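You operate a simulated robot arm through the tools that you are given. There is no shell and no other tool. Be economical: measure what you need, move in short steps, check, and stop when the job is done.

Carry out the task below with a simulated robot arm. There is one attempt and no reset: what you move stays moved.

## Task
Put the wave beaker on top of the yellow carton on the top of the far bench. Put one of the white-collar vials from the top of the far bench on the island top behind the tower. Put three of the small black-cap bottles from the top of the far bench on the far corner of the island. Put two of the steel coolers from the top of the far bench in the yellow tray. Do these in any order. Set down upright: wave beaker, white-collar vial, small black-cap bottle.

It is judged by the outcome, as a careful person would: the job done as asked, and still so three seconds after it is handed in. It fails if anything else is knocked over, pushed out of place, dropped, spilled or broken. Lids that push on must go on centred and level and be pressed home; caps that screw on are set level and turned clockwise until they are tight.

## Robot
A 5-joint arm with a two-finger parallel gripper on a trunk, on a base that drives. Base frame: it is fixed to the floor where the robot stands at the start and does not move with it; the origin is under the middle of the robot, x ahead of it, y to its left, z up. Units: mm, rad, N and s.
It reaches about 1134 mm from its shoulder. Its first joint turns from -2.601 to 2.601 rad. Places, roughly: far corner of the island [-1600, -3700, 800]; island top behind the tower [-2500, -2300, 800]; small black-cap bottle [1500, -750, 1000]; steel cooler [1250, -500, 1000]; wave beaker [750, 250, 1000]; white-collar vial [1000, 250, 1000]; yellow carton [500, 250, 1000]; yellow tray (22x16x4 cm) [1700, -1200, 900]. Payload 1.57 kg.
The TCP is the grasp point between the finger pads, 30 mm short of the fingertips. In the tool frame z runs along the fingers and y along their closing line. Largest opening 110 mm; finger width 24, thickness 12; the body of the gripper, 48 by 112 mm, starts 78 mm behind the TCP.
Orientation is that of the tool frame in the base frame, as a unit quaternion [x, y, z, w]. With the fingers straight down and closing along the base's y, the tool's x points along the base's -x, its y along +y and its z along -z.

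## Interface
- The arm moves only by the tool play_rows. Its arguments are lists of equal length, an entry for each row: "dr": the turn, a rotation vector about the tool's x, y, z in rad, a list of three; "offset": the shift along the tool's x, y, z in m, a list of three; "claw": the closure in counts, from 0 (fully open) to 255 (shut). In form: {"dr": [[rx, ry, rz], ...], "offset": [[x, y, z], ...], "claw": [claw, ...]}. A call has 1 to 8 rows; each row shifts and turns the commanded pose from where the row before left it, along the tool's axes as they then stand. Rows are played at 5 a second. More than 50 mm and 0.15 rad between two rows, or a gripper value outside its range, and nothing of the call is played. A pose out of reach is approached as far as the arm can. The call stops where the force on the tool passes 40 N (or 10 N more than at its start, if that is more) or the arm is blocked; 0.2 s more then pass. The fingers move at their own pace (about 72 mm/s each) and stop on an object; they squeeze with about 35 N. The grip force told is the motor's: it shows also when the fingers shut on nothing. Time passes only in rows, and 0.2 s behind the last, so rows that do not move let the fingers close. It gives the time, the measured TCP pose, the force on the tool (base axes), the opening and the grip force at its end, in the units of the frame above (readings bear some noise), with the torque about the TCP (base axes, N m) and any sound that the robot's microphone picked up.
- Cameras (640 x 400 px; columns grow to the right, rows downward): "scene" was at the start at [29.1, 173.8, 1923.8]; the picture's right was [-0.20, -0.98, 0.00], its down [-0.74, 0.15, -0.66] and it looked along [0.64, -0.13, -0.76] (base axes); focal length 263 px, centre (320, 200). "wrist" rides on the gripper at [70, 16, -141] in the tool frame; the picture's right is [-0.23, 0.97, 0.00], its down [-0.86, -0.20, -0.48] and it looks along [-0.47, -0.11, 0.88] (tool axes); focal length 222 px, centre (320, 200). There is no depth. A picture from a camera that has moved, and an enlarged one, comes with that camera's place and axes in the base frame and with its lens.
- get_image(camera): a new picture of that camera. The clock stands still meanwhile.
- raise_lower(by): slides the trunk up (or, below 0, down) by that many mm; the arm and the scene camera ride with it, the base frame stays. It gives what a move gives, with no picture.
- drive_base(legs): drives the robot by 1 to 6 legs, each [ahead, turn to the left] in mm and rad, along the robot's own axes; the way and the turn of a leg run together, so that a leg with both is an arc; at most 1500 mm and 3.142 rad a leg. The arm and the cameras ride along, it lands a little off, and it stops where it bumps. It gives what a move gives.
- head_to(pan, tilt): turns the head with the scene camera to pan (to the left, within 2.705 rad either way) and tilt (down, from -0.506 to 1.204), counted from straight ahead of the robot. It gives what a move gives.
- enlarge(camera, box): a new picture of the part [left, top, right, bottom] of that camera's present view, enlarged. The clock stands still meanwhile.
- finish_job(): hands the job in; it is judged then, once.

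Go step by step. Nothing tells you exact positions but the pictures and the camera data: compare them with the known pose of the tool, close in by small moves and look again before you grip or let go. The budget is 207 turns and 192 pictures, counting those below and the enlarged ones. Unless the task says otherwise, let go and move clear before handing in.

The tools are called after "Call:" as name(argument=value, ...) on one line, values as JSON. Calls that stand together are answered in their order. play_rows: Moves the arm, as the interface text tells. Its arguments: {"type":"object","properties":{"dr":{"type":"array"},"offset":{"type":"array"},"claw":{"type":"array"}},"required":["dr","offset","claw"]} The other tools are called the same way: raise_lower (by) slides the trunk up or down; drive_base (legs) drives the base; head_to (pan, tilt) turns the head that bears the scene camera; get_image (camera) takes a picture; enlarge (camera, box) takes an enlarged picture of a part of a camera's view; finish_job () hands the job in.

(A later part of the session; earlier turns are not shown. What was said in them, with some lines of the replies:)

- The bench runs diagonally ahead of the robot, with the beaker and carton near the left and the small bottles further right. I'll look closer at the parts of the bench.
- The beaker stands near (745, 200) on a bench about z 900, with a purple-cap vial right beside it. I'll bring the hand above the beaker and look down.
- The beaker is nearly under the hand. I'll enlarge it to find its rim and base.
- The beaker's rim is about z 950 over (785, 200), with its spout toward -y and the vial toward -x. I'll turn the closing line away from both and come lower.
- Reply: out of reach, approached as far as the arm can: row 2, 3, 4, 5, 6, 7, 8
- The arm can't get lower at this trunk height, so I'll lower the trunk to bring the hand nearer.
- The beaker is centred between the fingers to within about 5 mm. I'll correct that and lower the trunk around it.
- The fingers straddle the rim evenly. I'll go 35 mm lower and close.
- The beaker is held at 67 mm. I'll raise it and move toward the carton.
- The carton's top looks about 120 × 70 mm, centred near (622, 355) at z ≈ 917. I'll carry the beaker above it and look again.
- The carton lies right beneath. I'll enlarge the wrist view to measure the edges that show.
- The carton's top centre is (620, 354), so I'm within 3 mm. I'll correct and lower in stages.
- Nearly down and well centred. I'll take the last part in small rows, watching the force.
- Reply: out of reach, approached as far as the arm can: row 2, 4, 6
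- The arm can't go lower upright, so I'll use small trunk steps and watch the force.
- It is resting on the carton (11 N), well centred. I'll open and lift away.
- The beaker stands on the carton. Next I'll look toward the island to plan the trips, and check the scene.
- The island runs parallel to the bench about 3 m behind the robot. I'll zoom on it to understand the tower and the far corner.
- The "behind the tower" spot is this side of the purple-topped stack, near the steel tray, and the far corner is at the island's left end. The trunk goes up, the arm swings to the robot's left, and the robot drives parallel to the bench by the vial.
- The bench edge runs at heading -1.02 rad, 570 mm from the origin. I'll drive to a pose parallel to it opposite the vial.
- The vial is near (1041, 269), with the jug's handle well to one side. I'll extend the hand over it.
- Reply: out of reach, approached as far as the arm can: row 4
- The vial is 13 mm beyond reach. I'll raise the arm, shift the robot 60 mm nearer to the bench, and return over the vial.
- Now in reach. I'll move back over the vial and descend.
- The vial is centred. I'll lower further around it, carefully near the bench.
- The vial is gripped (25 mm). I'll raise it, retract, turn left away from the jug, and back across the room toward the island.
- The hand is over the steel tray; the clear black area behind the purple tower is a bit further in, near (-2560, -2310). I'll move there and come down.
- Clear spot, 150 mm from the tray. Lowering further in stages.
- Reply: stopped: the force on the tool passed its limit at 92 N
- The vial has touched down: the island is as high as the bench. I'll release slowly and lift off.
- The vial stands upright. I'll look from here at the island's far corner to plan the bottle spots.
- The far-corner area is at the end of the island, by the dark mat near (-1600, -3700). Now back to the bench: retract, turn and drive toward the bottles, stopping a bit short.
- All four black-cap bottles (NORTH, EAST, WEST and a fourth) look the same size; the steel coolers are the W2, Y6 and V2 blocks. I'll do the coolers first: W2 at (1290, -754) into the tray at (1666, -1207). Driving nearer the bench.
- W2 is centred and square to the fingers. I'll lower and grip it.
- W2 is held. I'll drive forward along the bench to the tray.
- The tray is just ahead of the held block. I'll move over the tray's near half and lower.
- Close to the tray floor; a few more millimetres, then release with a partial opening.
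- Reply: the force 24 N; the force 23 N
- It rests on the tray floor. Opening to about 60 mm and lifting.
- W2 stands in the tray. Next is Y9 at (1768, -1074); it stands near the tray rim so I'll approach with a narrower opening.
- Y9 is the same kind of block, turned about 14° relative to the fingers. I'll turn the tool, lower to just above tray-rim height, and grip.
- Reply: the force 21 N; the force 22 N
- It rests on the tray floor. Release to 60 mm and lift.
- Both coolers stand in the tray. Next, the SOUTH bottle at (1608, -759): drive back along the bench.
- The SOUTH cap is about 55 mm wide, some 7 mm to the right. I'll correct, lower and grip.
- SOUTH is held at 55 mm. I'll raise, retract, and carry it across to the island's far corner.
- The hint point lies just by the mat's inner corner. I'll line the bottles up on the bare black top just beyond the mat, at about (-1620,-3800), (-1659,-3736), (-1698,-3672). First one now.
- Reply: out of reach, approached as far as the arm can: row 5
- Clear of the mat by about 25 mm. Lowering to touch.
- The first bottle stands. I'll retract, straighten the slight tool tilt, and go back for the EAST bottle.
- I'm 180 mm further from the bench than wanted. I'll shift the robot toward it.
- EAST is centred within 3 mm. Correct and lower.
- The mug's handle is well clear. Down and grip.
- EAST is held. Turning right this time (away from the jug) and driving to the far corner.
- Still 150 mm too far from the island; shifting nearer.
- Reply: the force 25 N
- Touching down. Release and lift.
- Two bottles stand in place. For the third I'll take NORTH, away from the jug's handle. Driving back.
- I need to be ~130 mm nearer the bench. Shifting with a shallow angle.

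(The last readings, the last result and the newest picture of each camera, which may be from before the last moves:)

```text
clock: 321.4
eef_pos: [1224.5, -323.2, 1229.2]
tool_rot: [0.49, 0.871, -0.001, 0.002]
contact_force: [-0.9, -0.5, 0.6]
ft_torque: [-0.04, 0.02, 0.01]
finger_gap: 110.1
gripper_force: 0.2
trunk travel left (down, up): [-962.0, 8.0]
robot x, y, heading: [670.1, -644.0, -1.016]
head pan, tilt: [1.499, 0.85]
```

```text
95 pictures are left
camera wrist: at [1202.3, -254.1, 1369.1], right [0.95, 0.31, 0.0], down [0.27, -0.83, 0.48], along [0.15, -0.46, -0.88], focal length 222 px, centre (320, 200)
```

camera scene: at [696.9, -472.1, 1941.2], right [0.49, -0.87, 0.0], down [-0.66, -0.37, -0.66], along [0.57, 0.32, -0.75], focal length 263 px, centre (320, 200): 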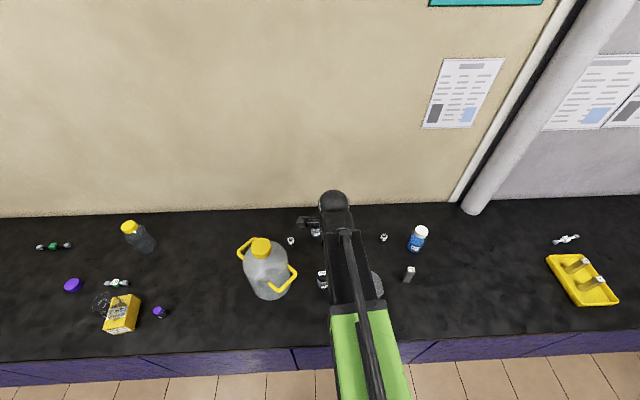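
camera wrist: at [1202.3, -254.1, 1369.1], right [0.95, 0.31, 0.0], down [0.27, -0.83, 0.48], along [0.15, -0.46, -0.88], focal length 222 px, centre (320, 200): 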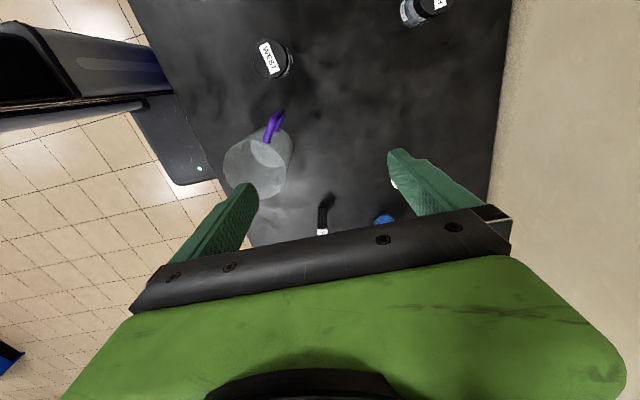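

Call:
play_rows(dr=[[0, 0, 0], [0, 0, 0], [0, 0, 0], [0, 0, 0], [0, 0, 0], [0, 0, 0]], offset=[[0.0232, 0.0343, 0], [0.0232, 0.0343, 0], [0.0232, 0.0343, 0], [0.0232, 0.0343, 0], [0.0232, 0.0343, 0], [0.0232, 0.0343, 0]], claw=[0, 0, 0, 0, 0, 0])

Call:
raise_lower(by=-120)

Call:
get_image(camera="wrist")

Call:
get_image(camera="scene")

```text
clock: 322.8
eef_pos: [1328.2, -97.9, 1228.9]
tool_rot: [0.49, 0.872, -0.001, 0.002]
contact_force: [-0.5, 0.8, -0.5]
ft_torque: [0.01, 0.02, -0.01]
finger_gap: 110.2
gripper_force: 0.0
trunk travel left (down, up): [-962.0, 8.0]
robot x, y, heading: [664.0, -649.6, -1.015]
head pan, tilt: [1.499, 0.85]
```

```text
clock: 324.3
eef_pos: [1328.4, -99.1, 1108.6]
tool_rot: [0.49, 0.872, -0.002, 0.001]
contact_force: [-0.2, 0.5, 0.4]
ft_torque: [-0.03, -0.03, -0.04]
finger_gap: 109.9
gripper_force: 0.0
trunk travel left (down, up): [-842.0, 128.0]
robot x, y, heading: [666.8, -650.7, -1.013]
head pan, tilt: [1.499, 0.85]
```

```text
94 pictures are left
camera wrist: at [1306.1, -29.9, 1249.2], right [0.95, 0.31, 0.0], down [0.27, -0.83, 0.48], along [0.15, -0.46, -0.88], focal length 222 px, centre (320, 200)
```

wrist: 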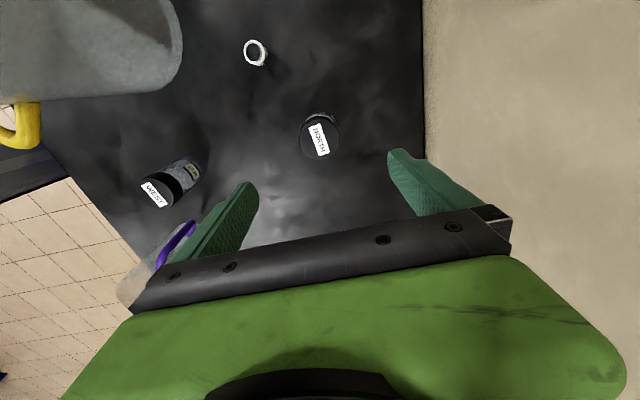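

```text
93 pictures are left
camera scene: at [855.9, -480.7, 1821.8], right [0.46, -0.89, 0.0], down [-0.67, -0.35, -0.66], along [0.58, 0.31, -0.75], focal length 263 px, centre (320, 200)
```

scene: 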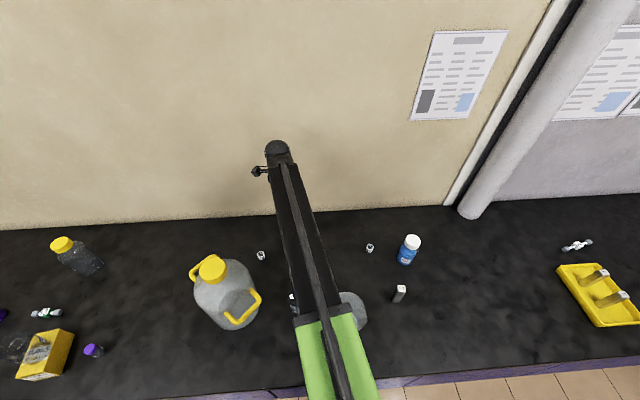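

Call:
play_rows(dr=[[0, 0, 0]], offset=[[0.005, 0, 0]], claw=[0])

Call:
raise_lower(by=-80)

Call:
get_image(camera="wrist")

Call:
enlarge(camera="wrist", box=[260, 100, 380, 200])

```text
clock: 324.7
eef_pos: [1324.4, -95.3, 1109.6]
tool_rot: [0.49, 0.871, -0.001, 0.0]
contact_force: [0.7, 0.1, 0.1]
ft_torque: [0.0, 0.0, -0.02]
finger_gap: 110.0
gripper_force: 0.1
trunk travel left (down, up): [-842.0, 128.0]
robot x, y, heading: [666.9, -646.2, -1.024]
head pan, tilt: [1.499, 0.85]
```

```text
clock: 325.8
eef_pos: [1326.0, -95.0, 1029.5]
tool_rot: [0.49, 0.872, -0.001, 0.0]
contact_force: [1.1, 0.5, 0.0]
ft_torque: [0.02, 0.02, 0.02]
finger_gap: 109.9
gripper_force: 0.1
trunk travel left (down, up): [-762.0, 208.0]
robot x, y, heading: [667.0, -648.2, -1.016]
head pan, tilt: [1.499, 0.85]
```

```text
92 pictures are left
camera wrist: at [1303.7, -25.8, 1169.2], right [0.95, 0.31, 0.0], down [0.27, -0.83, 0.48], along [0.15, -0.46, -0.88], focal length 222 px, centre (320, 200)
```

wrist: 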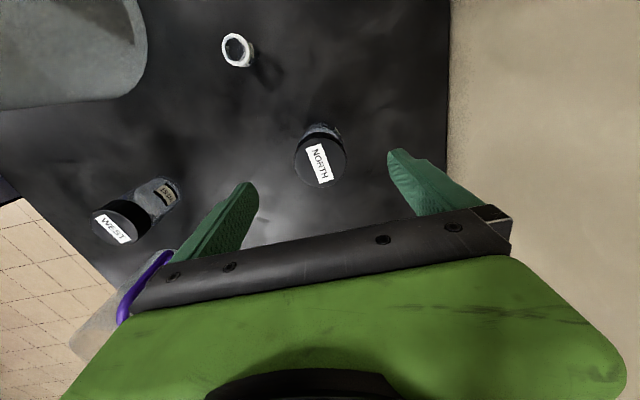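

```text
4.00 times, centred on (320, 150) of wrist
camera zoom: at [1303.7, -25.8, 1169.2], right [0.95, 0.31, 0.0], down [0.27, -0.83, 0.48], along [0.15, -0.46, -0.88], focal length 888 px, centre (320, 400)
```

zoom: 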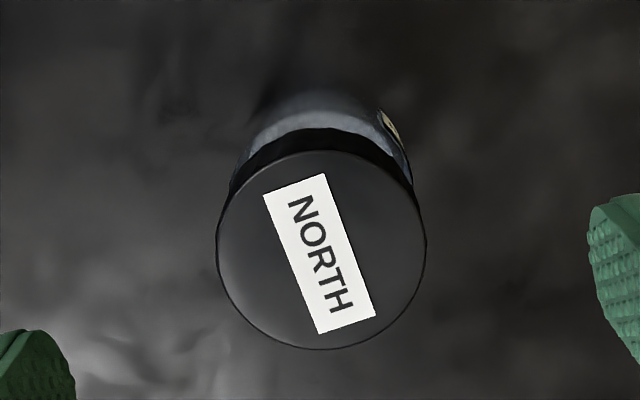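

Call:
play_rows(dr=[[0, 0, 0]], offset=[[-0.0035, 0, 0]], claw=[0])

Call:
raise_lower(by=-60)

Call:
get_image(camera="wrist")

Call:
get_image(camera="scene")

```text
clock: 326.2
eef_pos: [1328.6, -98.4, 1028.1]
tool_rot: [0.49, 0.872, -0.002, 0.001]
contact_force: [0.4, 0.3, -0.1]
ft_torque: [0.02, 0.02, -0.04]
finger_gap: 110.0
gripper_force: 0.0
trunk travel left (down, up): [-762.0, 208.0]
robot x, y, heading: [662.9, -649.3, -1.012]
head pan, tilt: [1.499, 0.85]
```

```text
clock: 327.2
eef_pos: [1327.5, -98.2, 969.6]
tool_rot: [0.49, 0.872, -0.001, 0.001]
contact_force: [-0.9, -0.3, -0.8]
ft_torque: [0.01, -0.03, -0.01]
finger_gap: 110.3
gripper_force: 0.0
trunk travel left (down, up): [-702.0, 268.0]
robot x, y, heading: [665.4, -647.8, -1.017]
head pan, tilt: [1.499, 0.85]
```

```text
90 pictures are left
camera wrist: at [1305.5, -28.9, 1109.2], right [0.95, 0.31, 0.0], down [0.27, -0.83, 0.48], along [0.15, -0.46, -0.88], focal length 222 px, centre (320, 200)
```

wrist: 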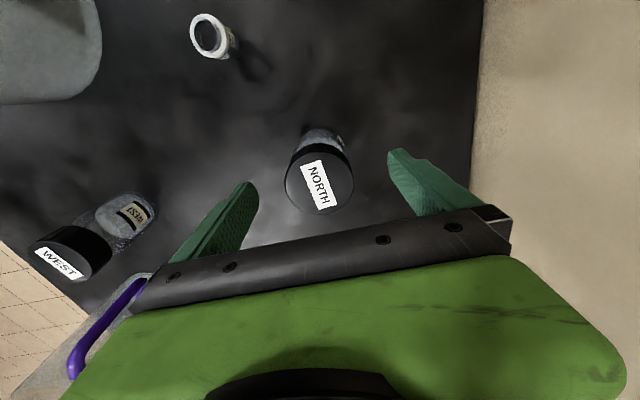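

```text
89 pictures are left
camera scene: at [855.9, -480.8, 1681.7], right [0.46, -0.89, 0.0], down [-0.67, -0.35, -0.66], along [0.58, 0.31, -0.75], focal length 263 px, centre (320, 200)
```

scene: 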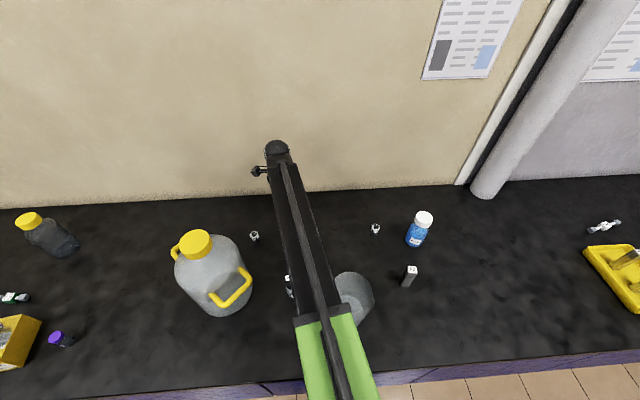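

Well centred, and the arm is far above the other things. Down and grip.

Call:
raise_lower(by=-59)

Call:
play_rows(dr=[[0, 0, 0], [0, 0, 0], [0, 0, 0], [0, 0, 0], [0, 0, 0]], offset=[[0, 0, 0], [0, 0, 0], [0, 0, 0], [0, 0, 0], [0, 0, 0]], claw=[70, 100, 130, 160, 175])

Call:
raise_lower(by=326)

Call:
get_image(camera="wrist")

```text
clock: 328.2
eef_pos: [1326.8, -98.5, 910.2]
tool_rot: [0.489, 0.872, -0.001, 0.001]
contact_force: [0.2, -0.5, 0.3]
ft_torque: [-0.01, 0.01, -0.01]
finger_gap: 110.1
gripper_force: 0.0
trunk travel left (down, up): [-643.0, 327.0]
robot x, y, heading: [662.1, -646.7, -1.014]
head pan, tilt: [1.499, 0.85]
```

```text
clock: 329.4
eef_pos: [1327.3, -98.6, 908.8]
tool_rot: [0.49, 0.872, -0.002, 0.001]
contact_force: [-0.1, 0.6, 0.0]
ft_torque: [0.05, -0.06, -0.02]
finger_gap: 54.7
gripper_force: 34.7
trunk travel left (down, up): [-643.0, 327.0]
robot x, y, heading: [668.3, -645.1, -1.018]
head pan, tilt: [1.499, 0.85]
```

```text
clock: 332.6
eef_pos: [1328.4, -98.1, 1236.0]
tool_rot: [0.49, 0.872, -0.002, 0.001]
contact_force: [0.0, -0.5, -2.4]
ft_torque: [-0.01, -0.02, -0.01]
finger_gap: 54.4
gripper_force: 35.1
trunk travel left (down, up): [-969.0, 1.0]
robot x, y, heading: [664.0, -645.8, -1.018]
head pan, tilt: [1.499, 0.85]
```

```text
88 pictures are left
camera wrist: at [1305.7, -28.5, 1375.9], right [0.95, 0.31, 0.0], down [0.27, -0.83, 0.48], along [0.15, -0.46, -0.88], focal length 222 px, centre (320, 200)
```

wrist: 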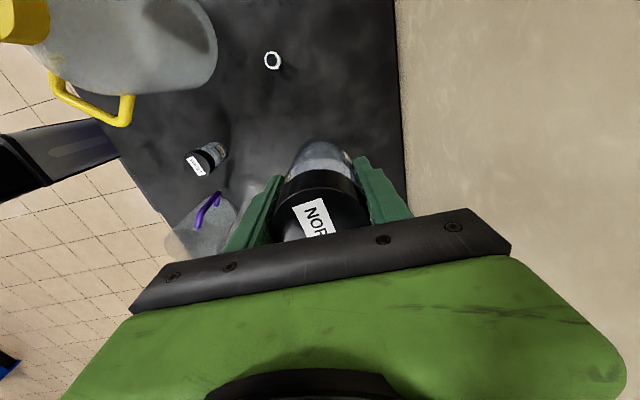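

NORTH is held. I'll retract, leave the bench at a shallow angle first, then drive to the far corner.

Call:
play_rows(dr=[[0, 0, 0], [0, 0, 0], [0, 0, 0], [0, 0, 0], [0, 0, 0], [0, 0, 0]], offset=[[-0.0232, -0.0343, 0], [-0.0232, -0.0343, 0], [-0.0232, -0.0343, 0], [-0.0232, -0.0343, 0], [-0.0232, -0.0343, 0], [-0.0232, -0.0343, 0]], claw=[175, 175, 175, 175, 175, 175])

Call:
drive_base(legs=[[0, -0.25], [500, 0], [0, -0.994], [1450, 0], [1440, 0], [0, -1.9]])

Call:
head_to(pan=1.6, tilt=0.85)

Call:
get_image(camera="wrist")

```text
clock: 334.1
eef_pos: [1222.9, -325.7, 1236.5]
tool_rot: [0.49, 0.872, 0.0, 0.001]
contact_force: [0.2, -0.3, -1.8]
ft_torque: [0.01, 0.0, 0.0]
finger_gap: 54.7
gripper_force: 35.1
trunk travel left (down, up): [-969.0, 1.0]
robot x, y, heading: [661.4, -645.7, -1.019]
head pan, tilt: [1.499, 0.85]
```

```text
clock: 358.5
eef_pos: [-1582.6, -3662.0, 1237.0]
tool_rot: [0.861, -0.509, -0.002, -0.001]
contact_force: [0.3, 0.8, -2.4]
ft_torque: [-0.03, 0.01, 0.01]
finger_gap: 54.2
gripper_force: 34.7
trunk travel left (down, up): [-969.0, 1.0]
robot x, y, heading: [-926.8, -3314.1, 2.105]
head pan, tilt: [1.499, 0.85]
```

```text
clock: 359.2
eef_pos: [-1583.6, -3660.7, 1235.3]
tool_rot: [0.861, -0.509, -0.001, -0.003]
contact_force: [-0.3, -0.7, -2.2]
ft_torque: [0.0, -0.01, -0.01]
finger_gap: 54.2
gripper_force: 34.9
trunk travel left (down, up): [-969.0, 1.0]
robot x, y, heading: [-930.3, -3316.7, 2.105]
head pan, tilt: [1.6, 0.85]
```

```text
87 pictures are left
camera wrist: at [-1564.2, -3730.1, 1374.5], right [-0.96, -0.27, 0.0], down [-0.24, 0.84, 0.48], along [-0.13, 0.46, -0.88], focal length 222 px, centre (320, 200)
```

wrist: 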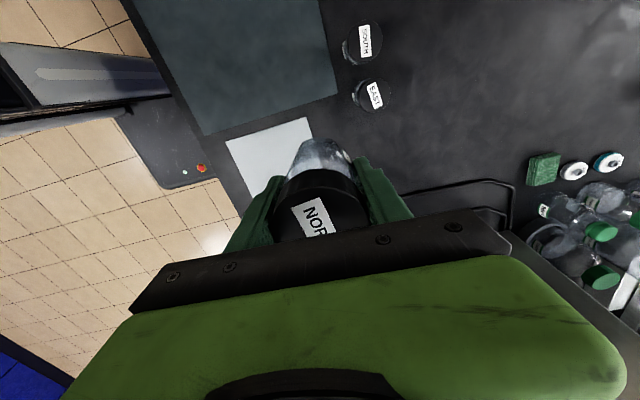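

Call:
play_rows(dr=[[0, 0, 0], [0, 0, 0], [0, 0, 0]], offset=[[-0.0175, 0.0353, 0], [-0.0175, 0.0353, 0], [-0.0175, 0.0353, 0]], claw=[175, 175, 175])

Call:
raise_lower(by=-240)

Call:
get_image(camera="wrist")

```text
clock: 360.0
eef_pos: [-1702.9, -3666.1, 1235.0]
tool_rot: [0.861, -0.509, -0.001, -0.002]
contact_force: [0.2, -0.1, -1.8]
ft_torque: [0.02, -0.05, 0.01]
finger_gap: 54.4
gripper_force: 34.9
trunk travel left (down, up): [-969.0, 1.0]
robot x, y, heading: [-927.9, -3313.6, 2.101]
head pan, tilt: [1.6, 0.85]
```

```text
clock: 362.5
eef_pos: [-1700.8, -3667.1, 995.8]
tool_rot: [0.861, -0.509, -0.001, -0.001]
contact_force: [0.2, -0.7, -0.2]
ft_torque: [0.02, 0.01, 0.01]
finger_gap: 54.4
gripper_force: 35.0
trunk travel left (down, up): [-729.0, 241.0]
robot x, y, heading: [-926.3, -3317.1, 2.106]
head pan, tilt: [1.6, 0.85]
```

```text
86 pictures are left
camera wrist: at [-1681.4, -3735.2, 1136.1], right [-0.96, -0.27, 0.0], down [-0.24, 0.84, 0.48], along [-0.13, 0.46, -0.88], focal length 222 px, centre (320, 200)
```

wrist: 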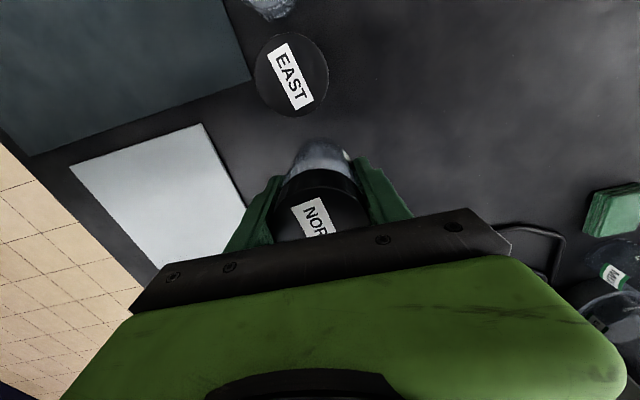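

Clear spot beside EAST. Lowering to touch.

Call:
raise_lower(by=-80)

Call:
raise_lower(by=-3)

Call:
raise_lower(by=-2)

Call:
raise_lower(by=-1.5)

```text
clock: 363.7
eef_pos: [-1701.2, -3666.1, 916.0]
tool_rot: [0.861, -0.509, -0.001, -0.001]
contact_force: [0.3, -0.3, -1.0]
ft_torque: [0.01, -0.01, 0.0]
finger_gap: 54.4
gripper_force: 34.7
trunk travel left (down, up): [-649.0, 321.0]
robot x, y, heading: [-927.0, -3314.6, 2.105]
head pan, tilt: [1.6, 0.85]
```

```text
clock: 364.2
eef_pos: [-1700.8, -3666.1, 913.6]
tool_rot: [0.861, -0.509, -0.001, -0.002]
contact_force: [0.8, -0.4, -1.5]
ft_torque: [-0.01, 0.01, 0.0]
finger_gap: 54.4
gripper_force: 35.0
trunk travel left (down, up): [-646.0, 324.0]
robot x, y, heading: [-927.0, -3314.0, 2.103]
head pan, tilt: [1.6, 0.85]
```

```text
clock: 364.7
eef_pos: [-1702.3, -3666.0, 911.0]
tool_rot: [0.861, -0.509, -0.001, -0.001]
contact_force: [-0.1, 0.2, -0.8]
ft_torque: [0.02, 0.02, 0.01]
finger_gap: 54.1
gripper_force: 35.4
trunk travel left (down, up): [-644.0, 326.0]
robot x, y, heading: [-929.8, -3316.7, 2.104]
head pan, tilt: [1.6, 0.85]
```

```text
clock: 365.2
eef_pos: [-1701.3, -3665.9, 908.8]
tool_rot: [0.861, -0.509, -0.001, -0.001]
contact_force: [-3.0, -1.6, 8.9]
ft_torque: [-0.09, 0.1, 0.0]
finger_gap: 54.6
gripper_force: 34.7
trunk travel left (down, up): [-643.0, 327.0]
robot x, y, heading: [-925.6, -3314.7, 2.106]
head pan, tilt: [1.6, 0.85]
```

It has touched down. Release, lift, retract, and look over the result.

Call:
play_rows(dr=[[0, 0, 0], [0, 0, 0], [0, 0, 0], [0, 0, 0], [0, 0, 0]], offset=[[0, 0, 0], [0, 0, 0], [0, 0, 0], [0, 0, 0], [0, 0, 0]], claw=[110, 80, 40, 0, 0])

Call:
raise_lower(by=320)

Call:
play_rows(dr=[[0, 0, 0], [0, 0, 0], [0, 0, 0], [0, 0, 0], [0, 0, 0], [0, 0, 0]], offset=[[0, -0.046, 0], [0, -0.046, 0], [0, -0.046, 0], [0, -0.046, 0], [0, -0.046, 0], [0, -0.046, 0]], claw=[0, 0, 0, 0, 0, 0])

Call:
get_image(camera="scene")

Call:
get_image(camera="wrist")

```text
clock: 366.4
eef_pos: [-1702.1, -3665.8, 909.2]
tool_rot: [0.861, -0.509, -0.001, -0.001]
contact_force: [-0.2, 0.0, 0.1]
ft_torque: [-0.01, 0.0, 0.01]
finger_gap: 109.7
gripper_force: 0.0
trunk travel left (down, up): [-643.0, 327.0]
robot x, y, heading: [-928.7, -3314.5, 2.103]
head pan, tilt: [1.6, 0.85]
```

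```text
clock: 369.6
eef_pos: [-1701.6, -3666.3, 1230.7]
tool_rot: [0.861, -0.509, -0.001, -0.002]
contact_force: [-0.6, 0.1, 0.9]
ft_torque: [0.03, -0.01, -0.03]
finger_gap: 110.0
gripper_force: 0.1
trunk travel left (down, up): [-963.0, 7.0]
robot x, y, heading: [-926.2, -3317.6, 2.104]
head pan, tilt: [1.6, 0.85]
```

```text
clock: 371.0
eef_pos: [-1457.9, -3530.7, 1230.4]
tool_rot: [0.861, -0.509, -0.002, -0.001]
contact_force: [-0.7, -0.1, -0.3]
ft_torque: [-0.04, 0.0, -0.02]
finger_gap: 109.8
gripper_force: 0.1
trunk travel left (down, up): [-963.0, 7.0]
robot x, y, heading: [-927.0, -3316.5, 2.106]
head pan, tilt: [1.6, 0.85]
```

```text
85 pictures are left
camera scene: at [-1116.7, -3480.8, 1942.4], right [-0.54, 0.84, 0.0], down [0.63, 0.4, -0.66], along [-0.56, -0.35, -0.75], focal length 263 px, centre (320, 200)
```

scene: 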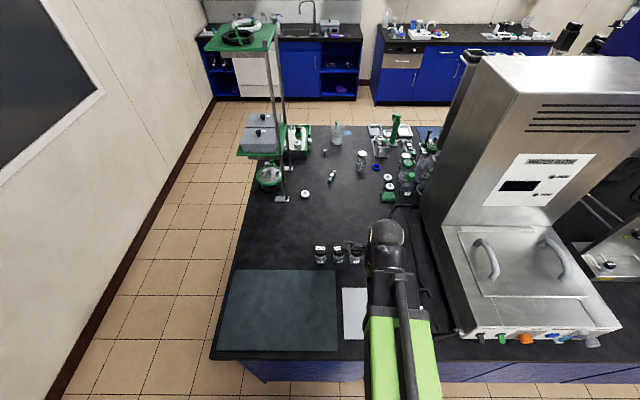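

```text
84 pictures are left
camera wrist: at [-1439.0, -3599.9, 1370.0], right [-0.96, -0.27, 0.0], down [-0.24, 0.84, 0.48], along [-0.13, 0.46, -0.88], focal length 222 px, centre (320, 200)
```

wrist: 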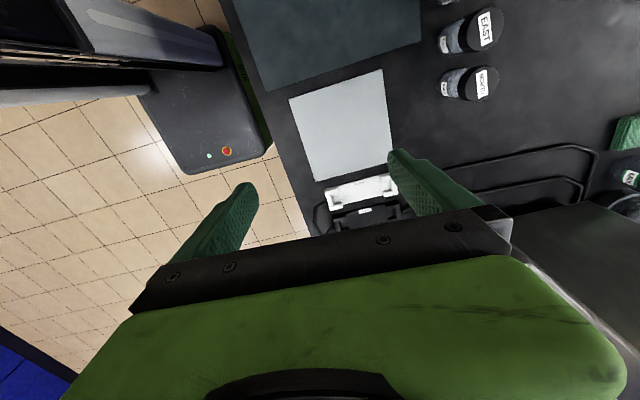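

All three bottles stand upright in the corner. One last distant check of the beaker and bench.

Call:
head_to(pan=-0.95, tilt=0.2)

Call:
get_image(camera="scene")

Call:
enlarge(camera="scene", box=[240, 160, 400, 260])

```text
clock: 373.3
eef_pos: [-1460.5, -3532.4, 1229.5]
tool_rot: [0.861, -0.509, -0.001, -0.003]
contact_force: [0.0, -0.5, 0.0]
ft_torque: [-0.04, -0.01, 0.01]
finger_gap: 110.0
gripper_force: 0.0
trunk travel left (down, up): [-963.0, 7.0]
robot x, y, heading: [-927.4, -3314.1, 2.104]
head pan, tilt: [-0.949, 0.201]
```

```text
83 pictures are left
camera scene: at [-1014.2, -3354.2, 1999.9], right [0.92, -0.4, 0.0], down [-0.08, -0.18, -0.98], along [0.39, 0.9, -0.2], focal length 263 px, centre (320, 200)
```

scene: 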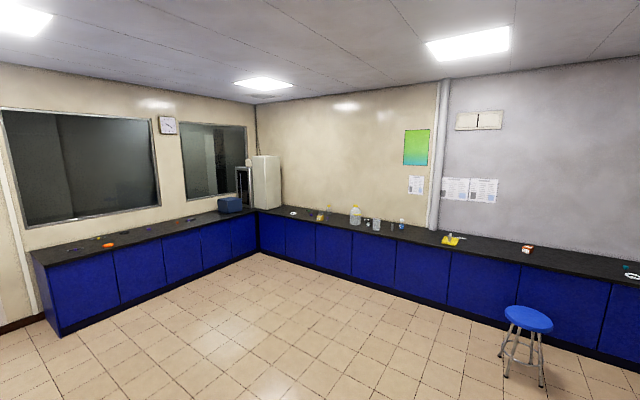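

```text
4.00 times, centred on (320, 210) of scene
camera zoom: at [-1014.2, -3354.2, 1999.9], right [0.92, -0.4, 0.0], down [-0.08, -0.18, -0.98], along [0.39, 0.9, -0.2], focal length 1051 px, centre (320, 160)
```

zoom: 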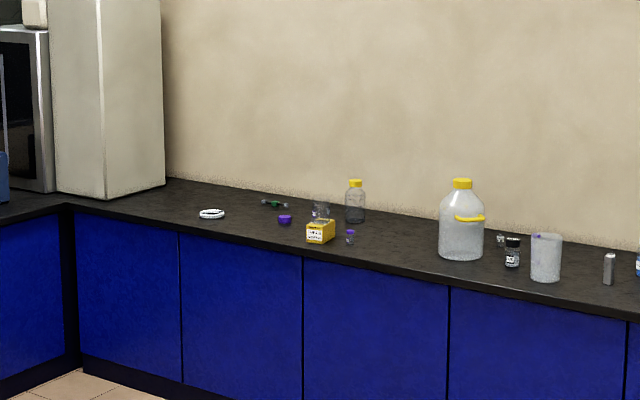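

The beaker stands upright on the carton and the rest of the bench looks undisturbed. Everything is placed and the gripper is empty and clear, so I'm handing in.

Call:
finish_job()

```text
The job is handed in.
```

I finished all four parts and handed the job in:
- **Wave beaker:** it stands upright on the yellow carton.
- **White-collar vial:** one vial (Y2) stands behind the tower on the island, clear of the steel tray. It touched down harder than I meant, about 92 N, but still looked upright and intact afterwards.
- **Black-cap bottles:** SOUTH, EAST and NORTH stand upright in a row at the far corner of the island, just beyond the mat.
- **Steel coolers:** W2 and Y9 stand in the yellow tray.
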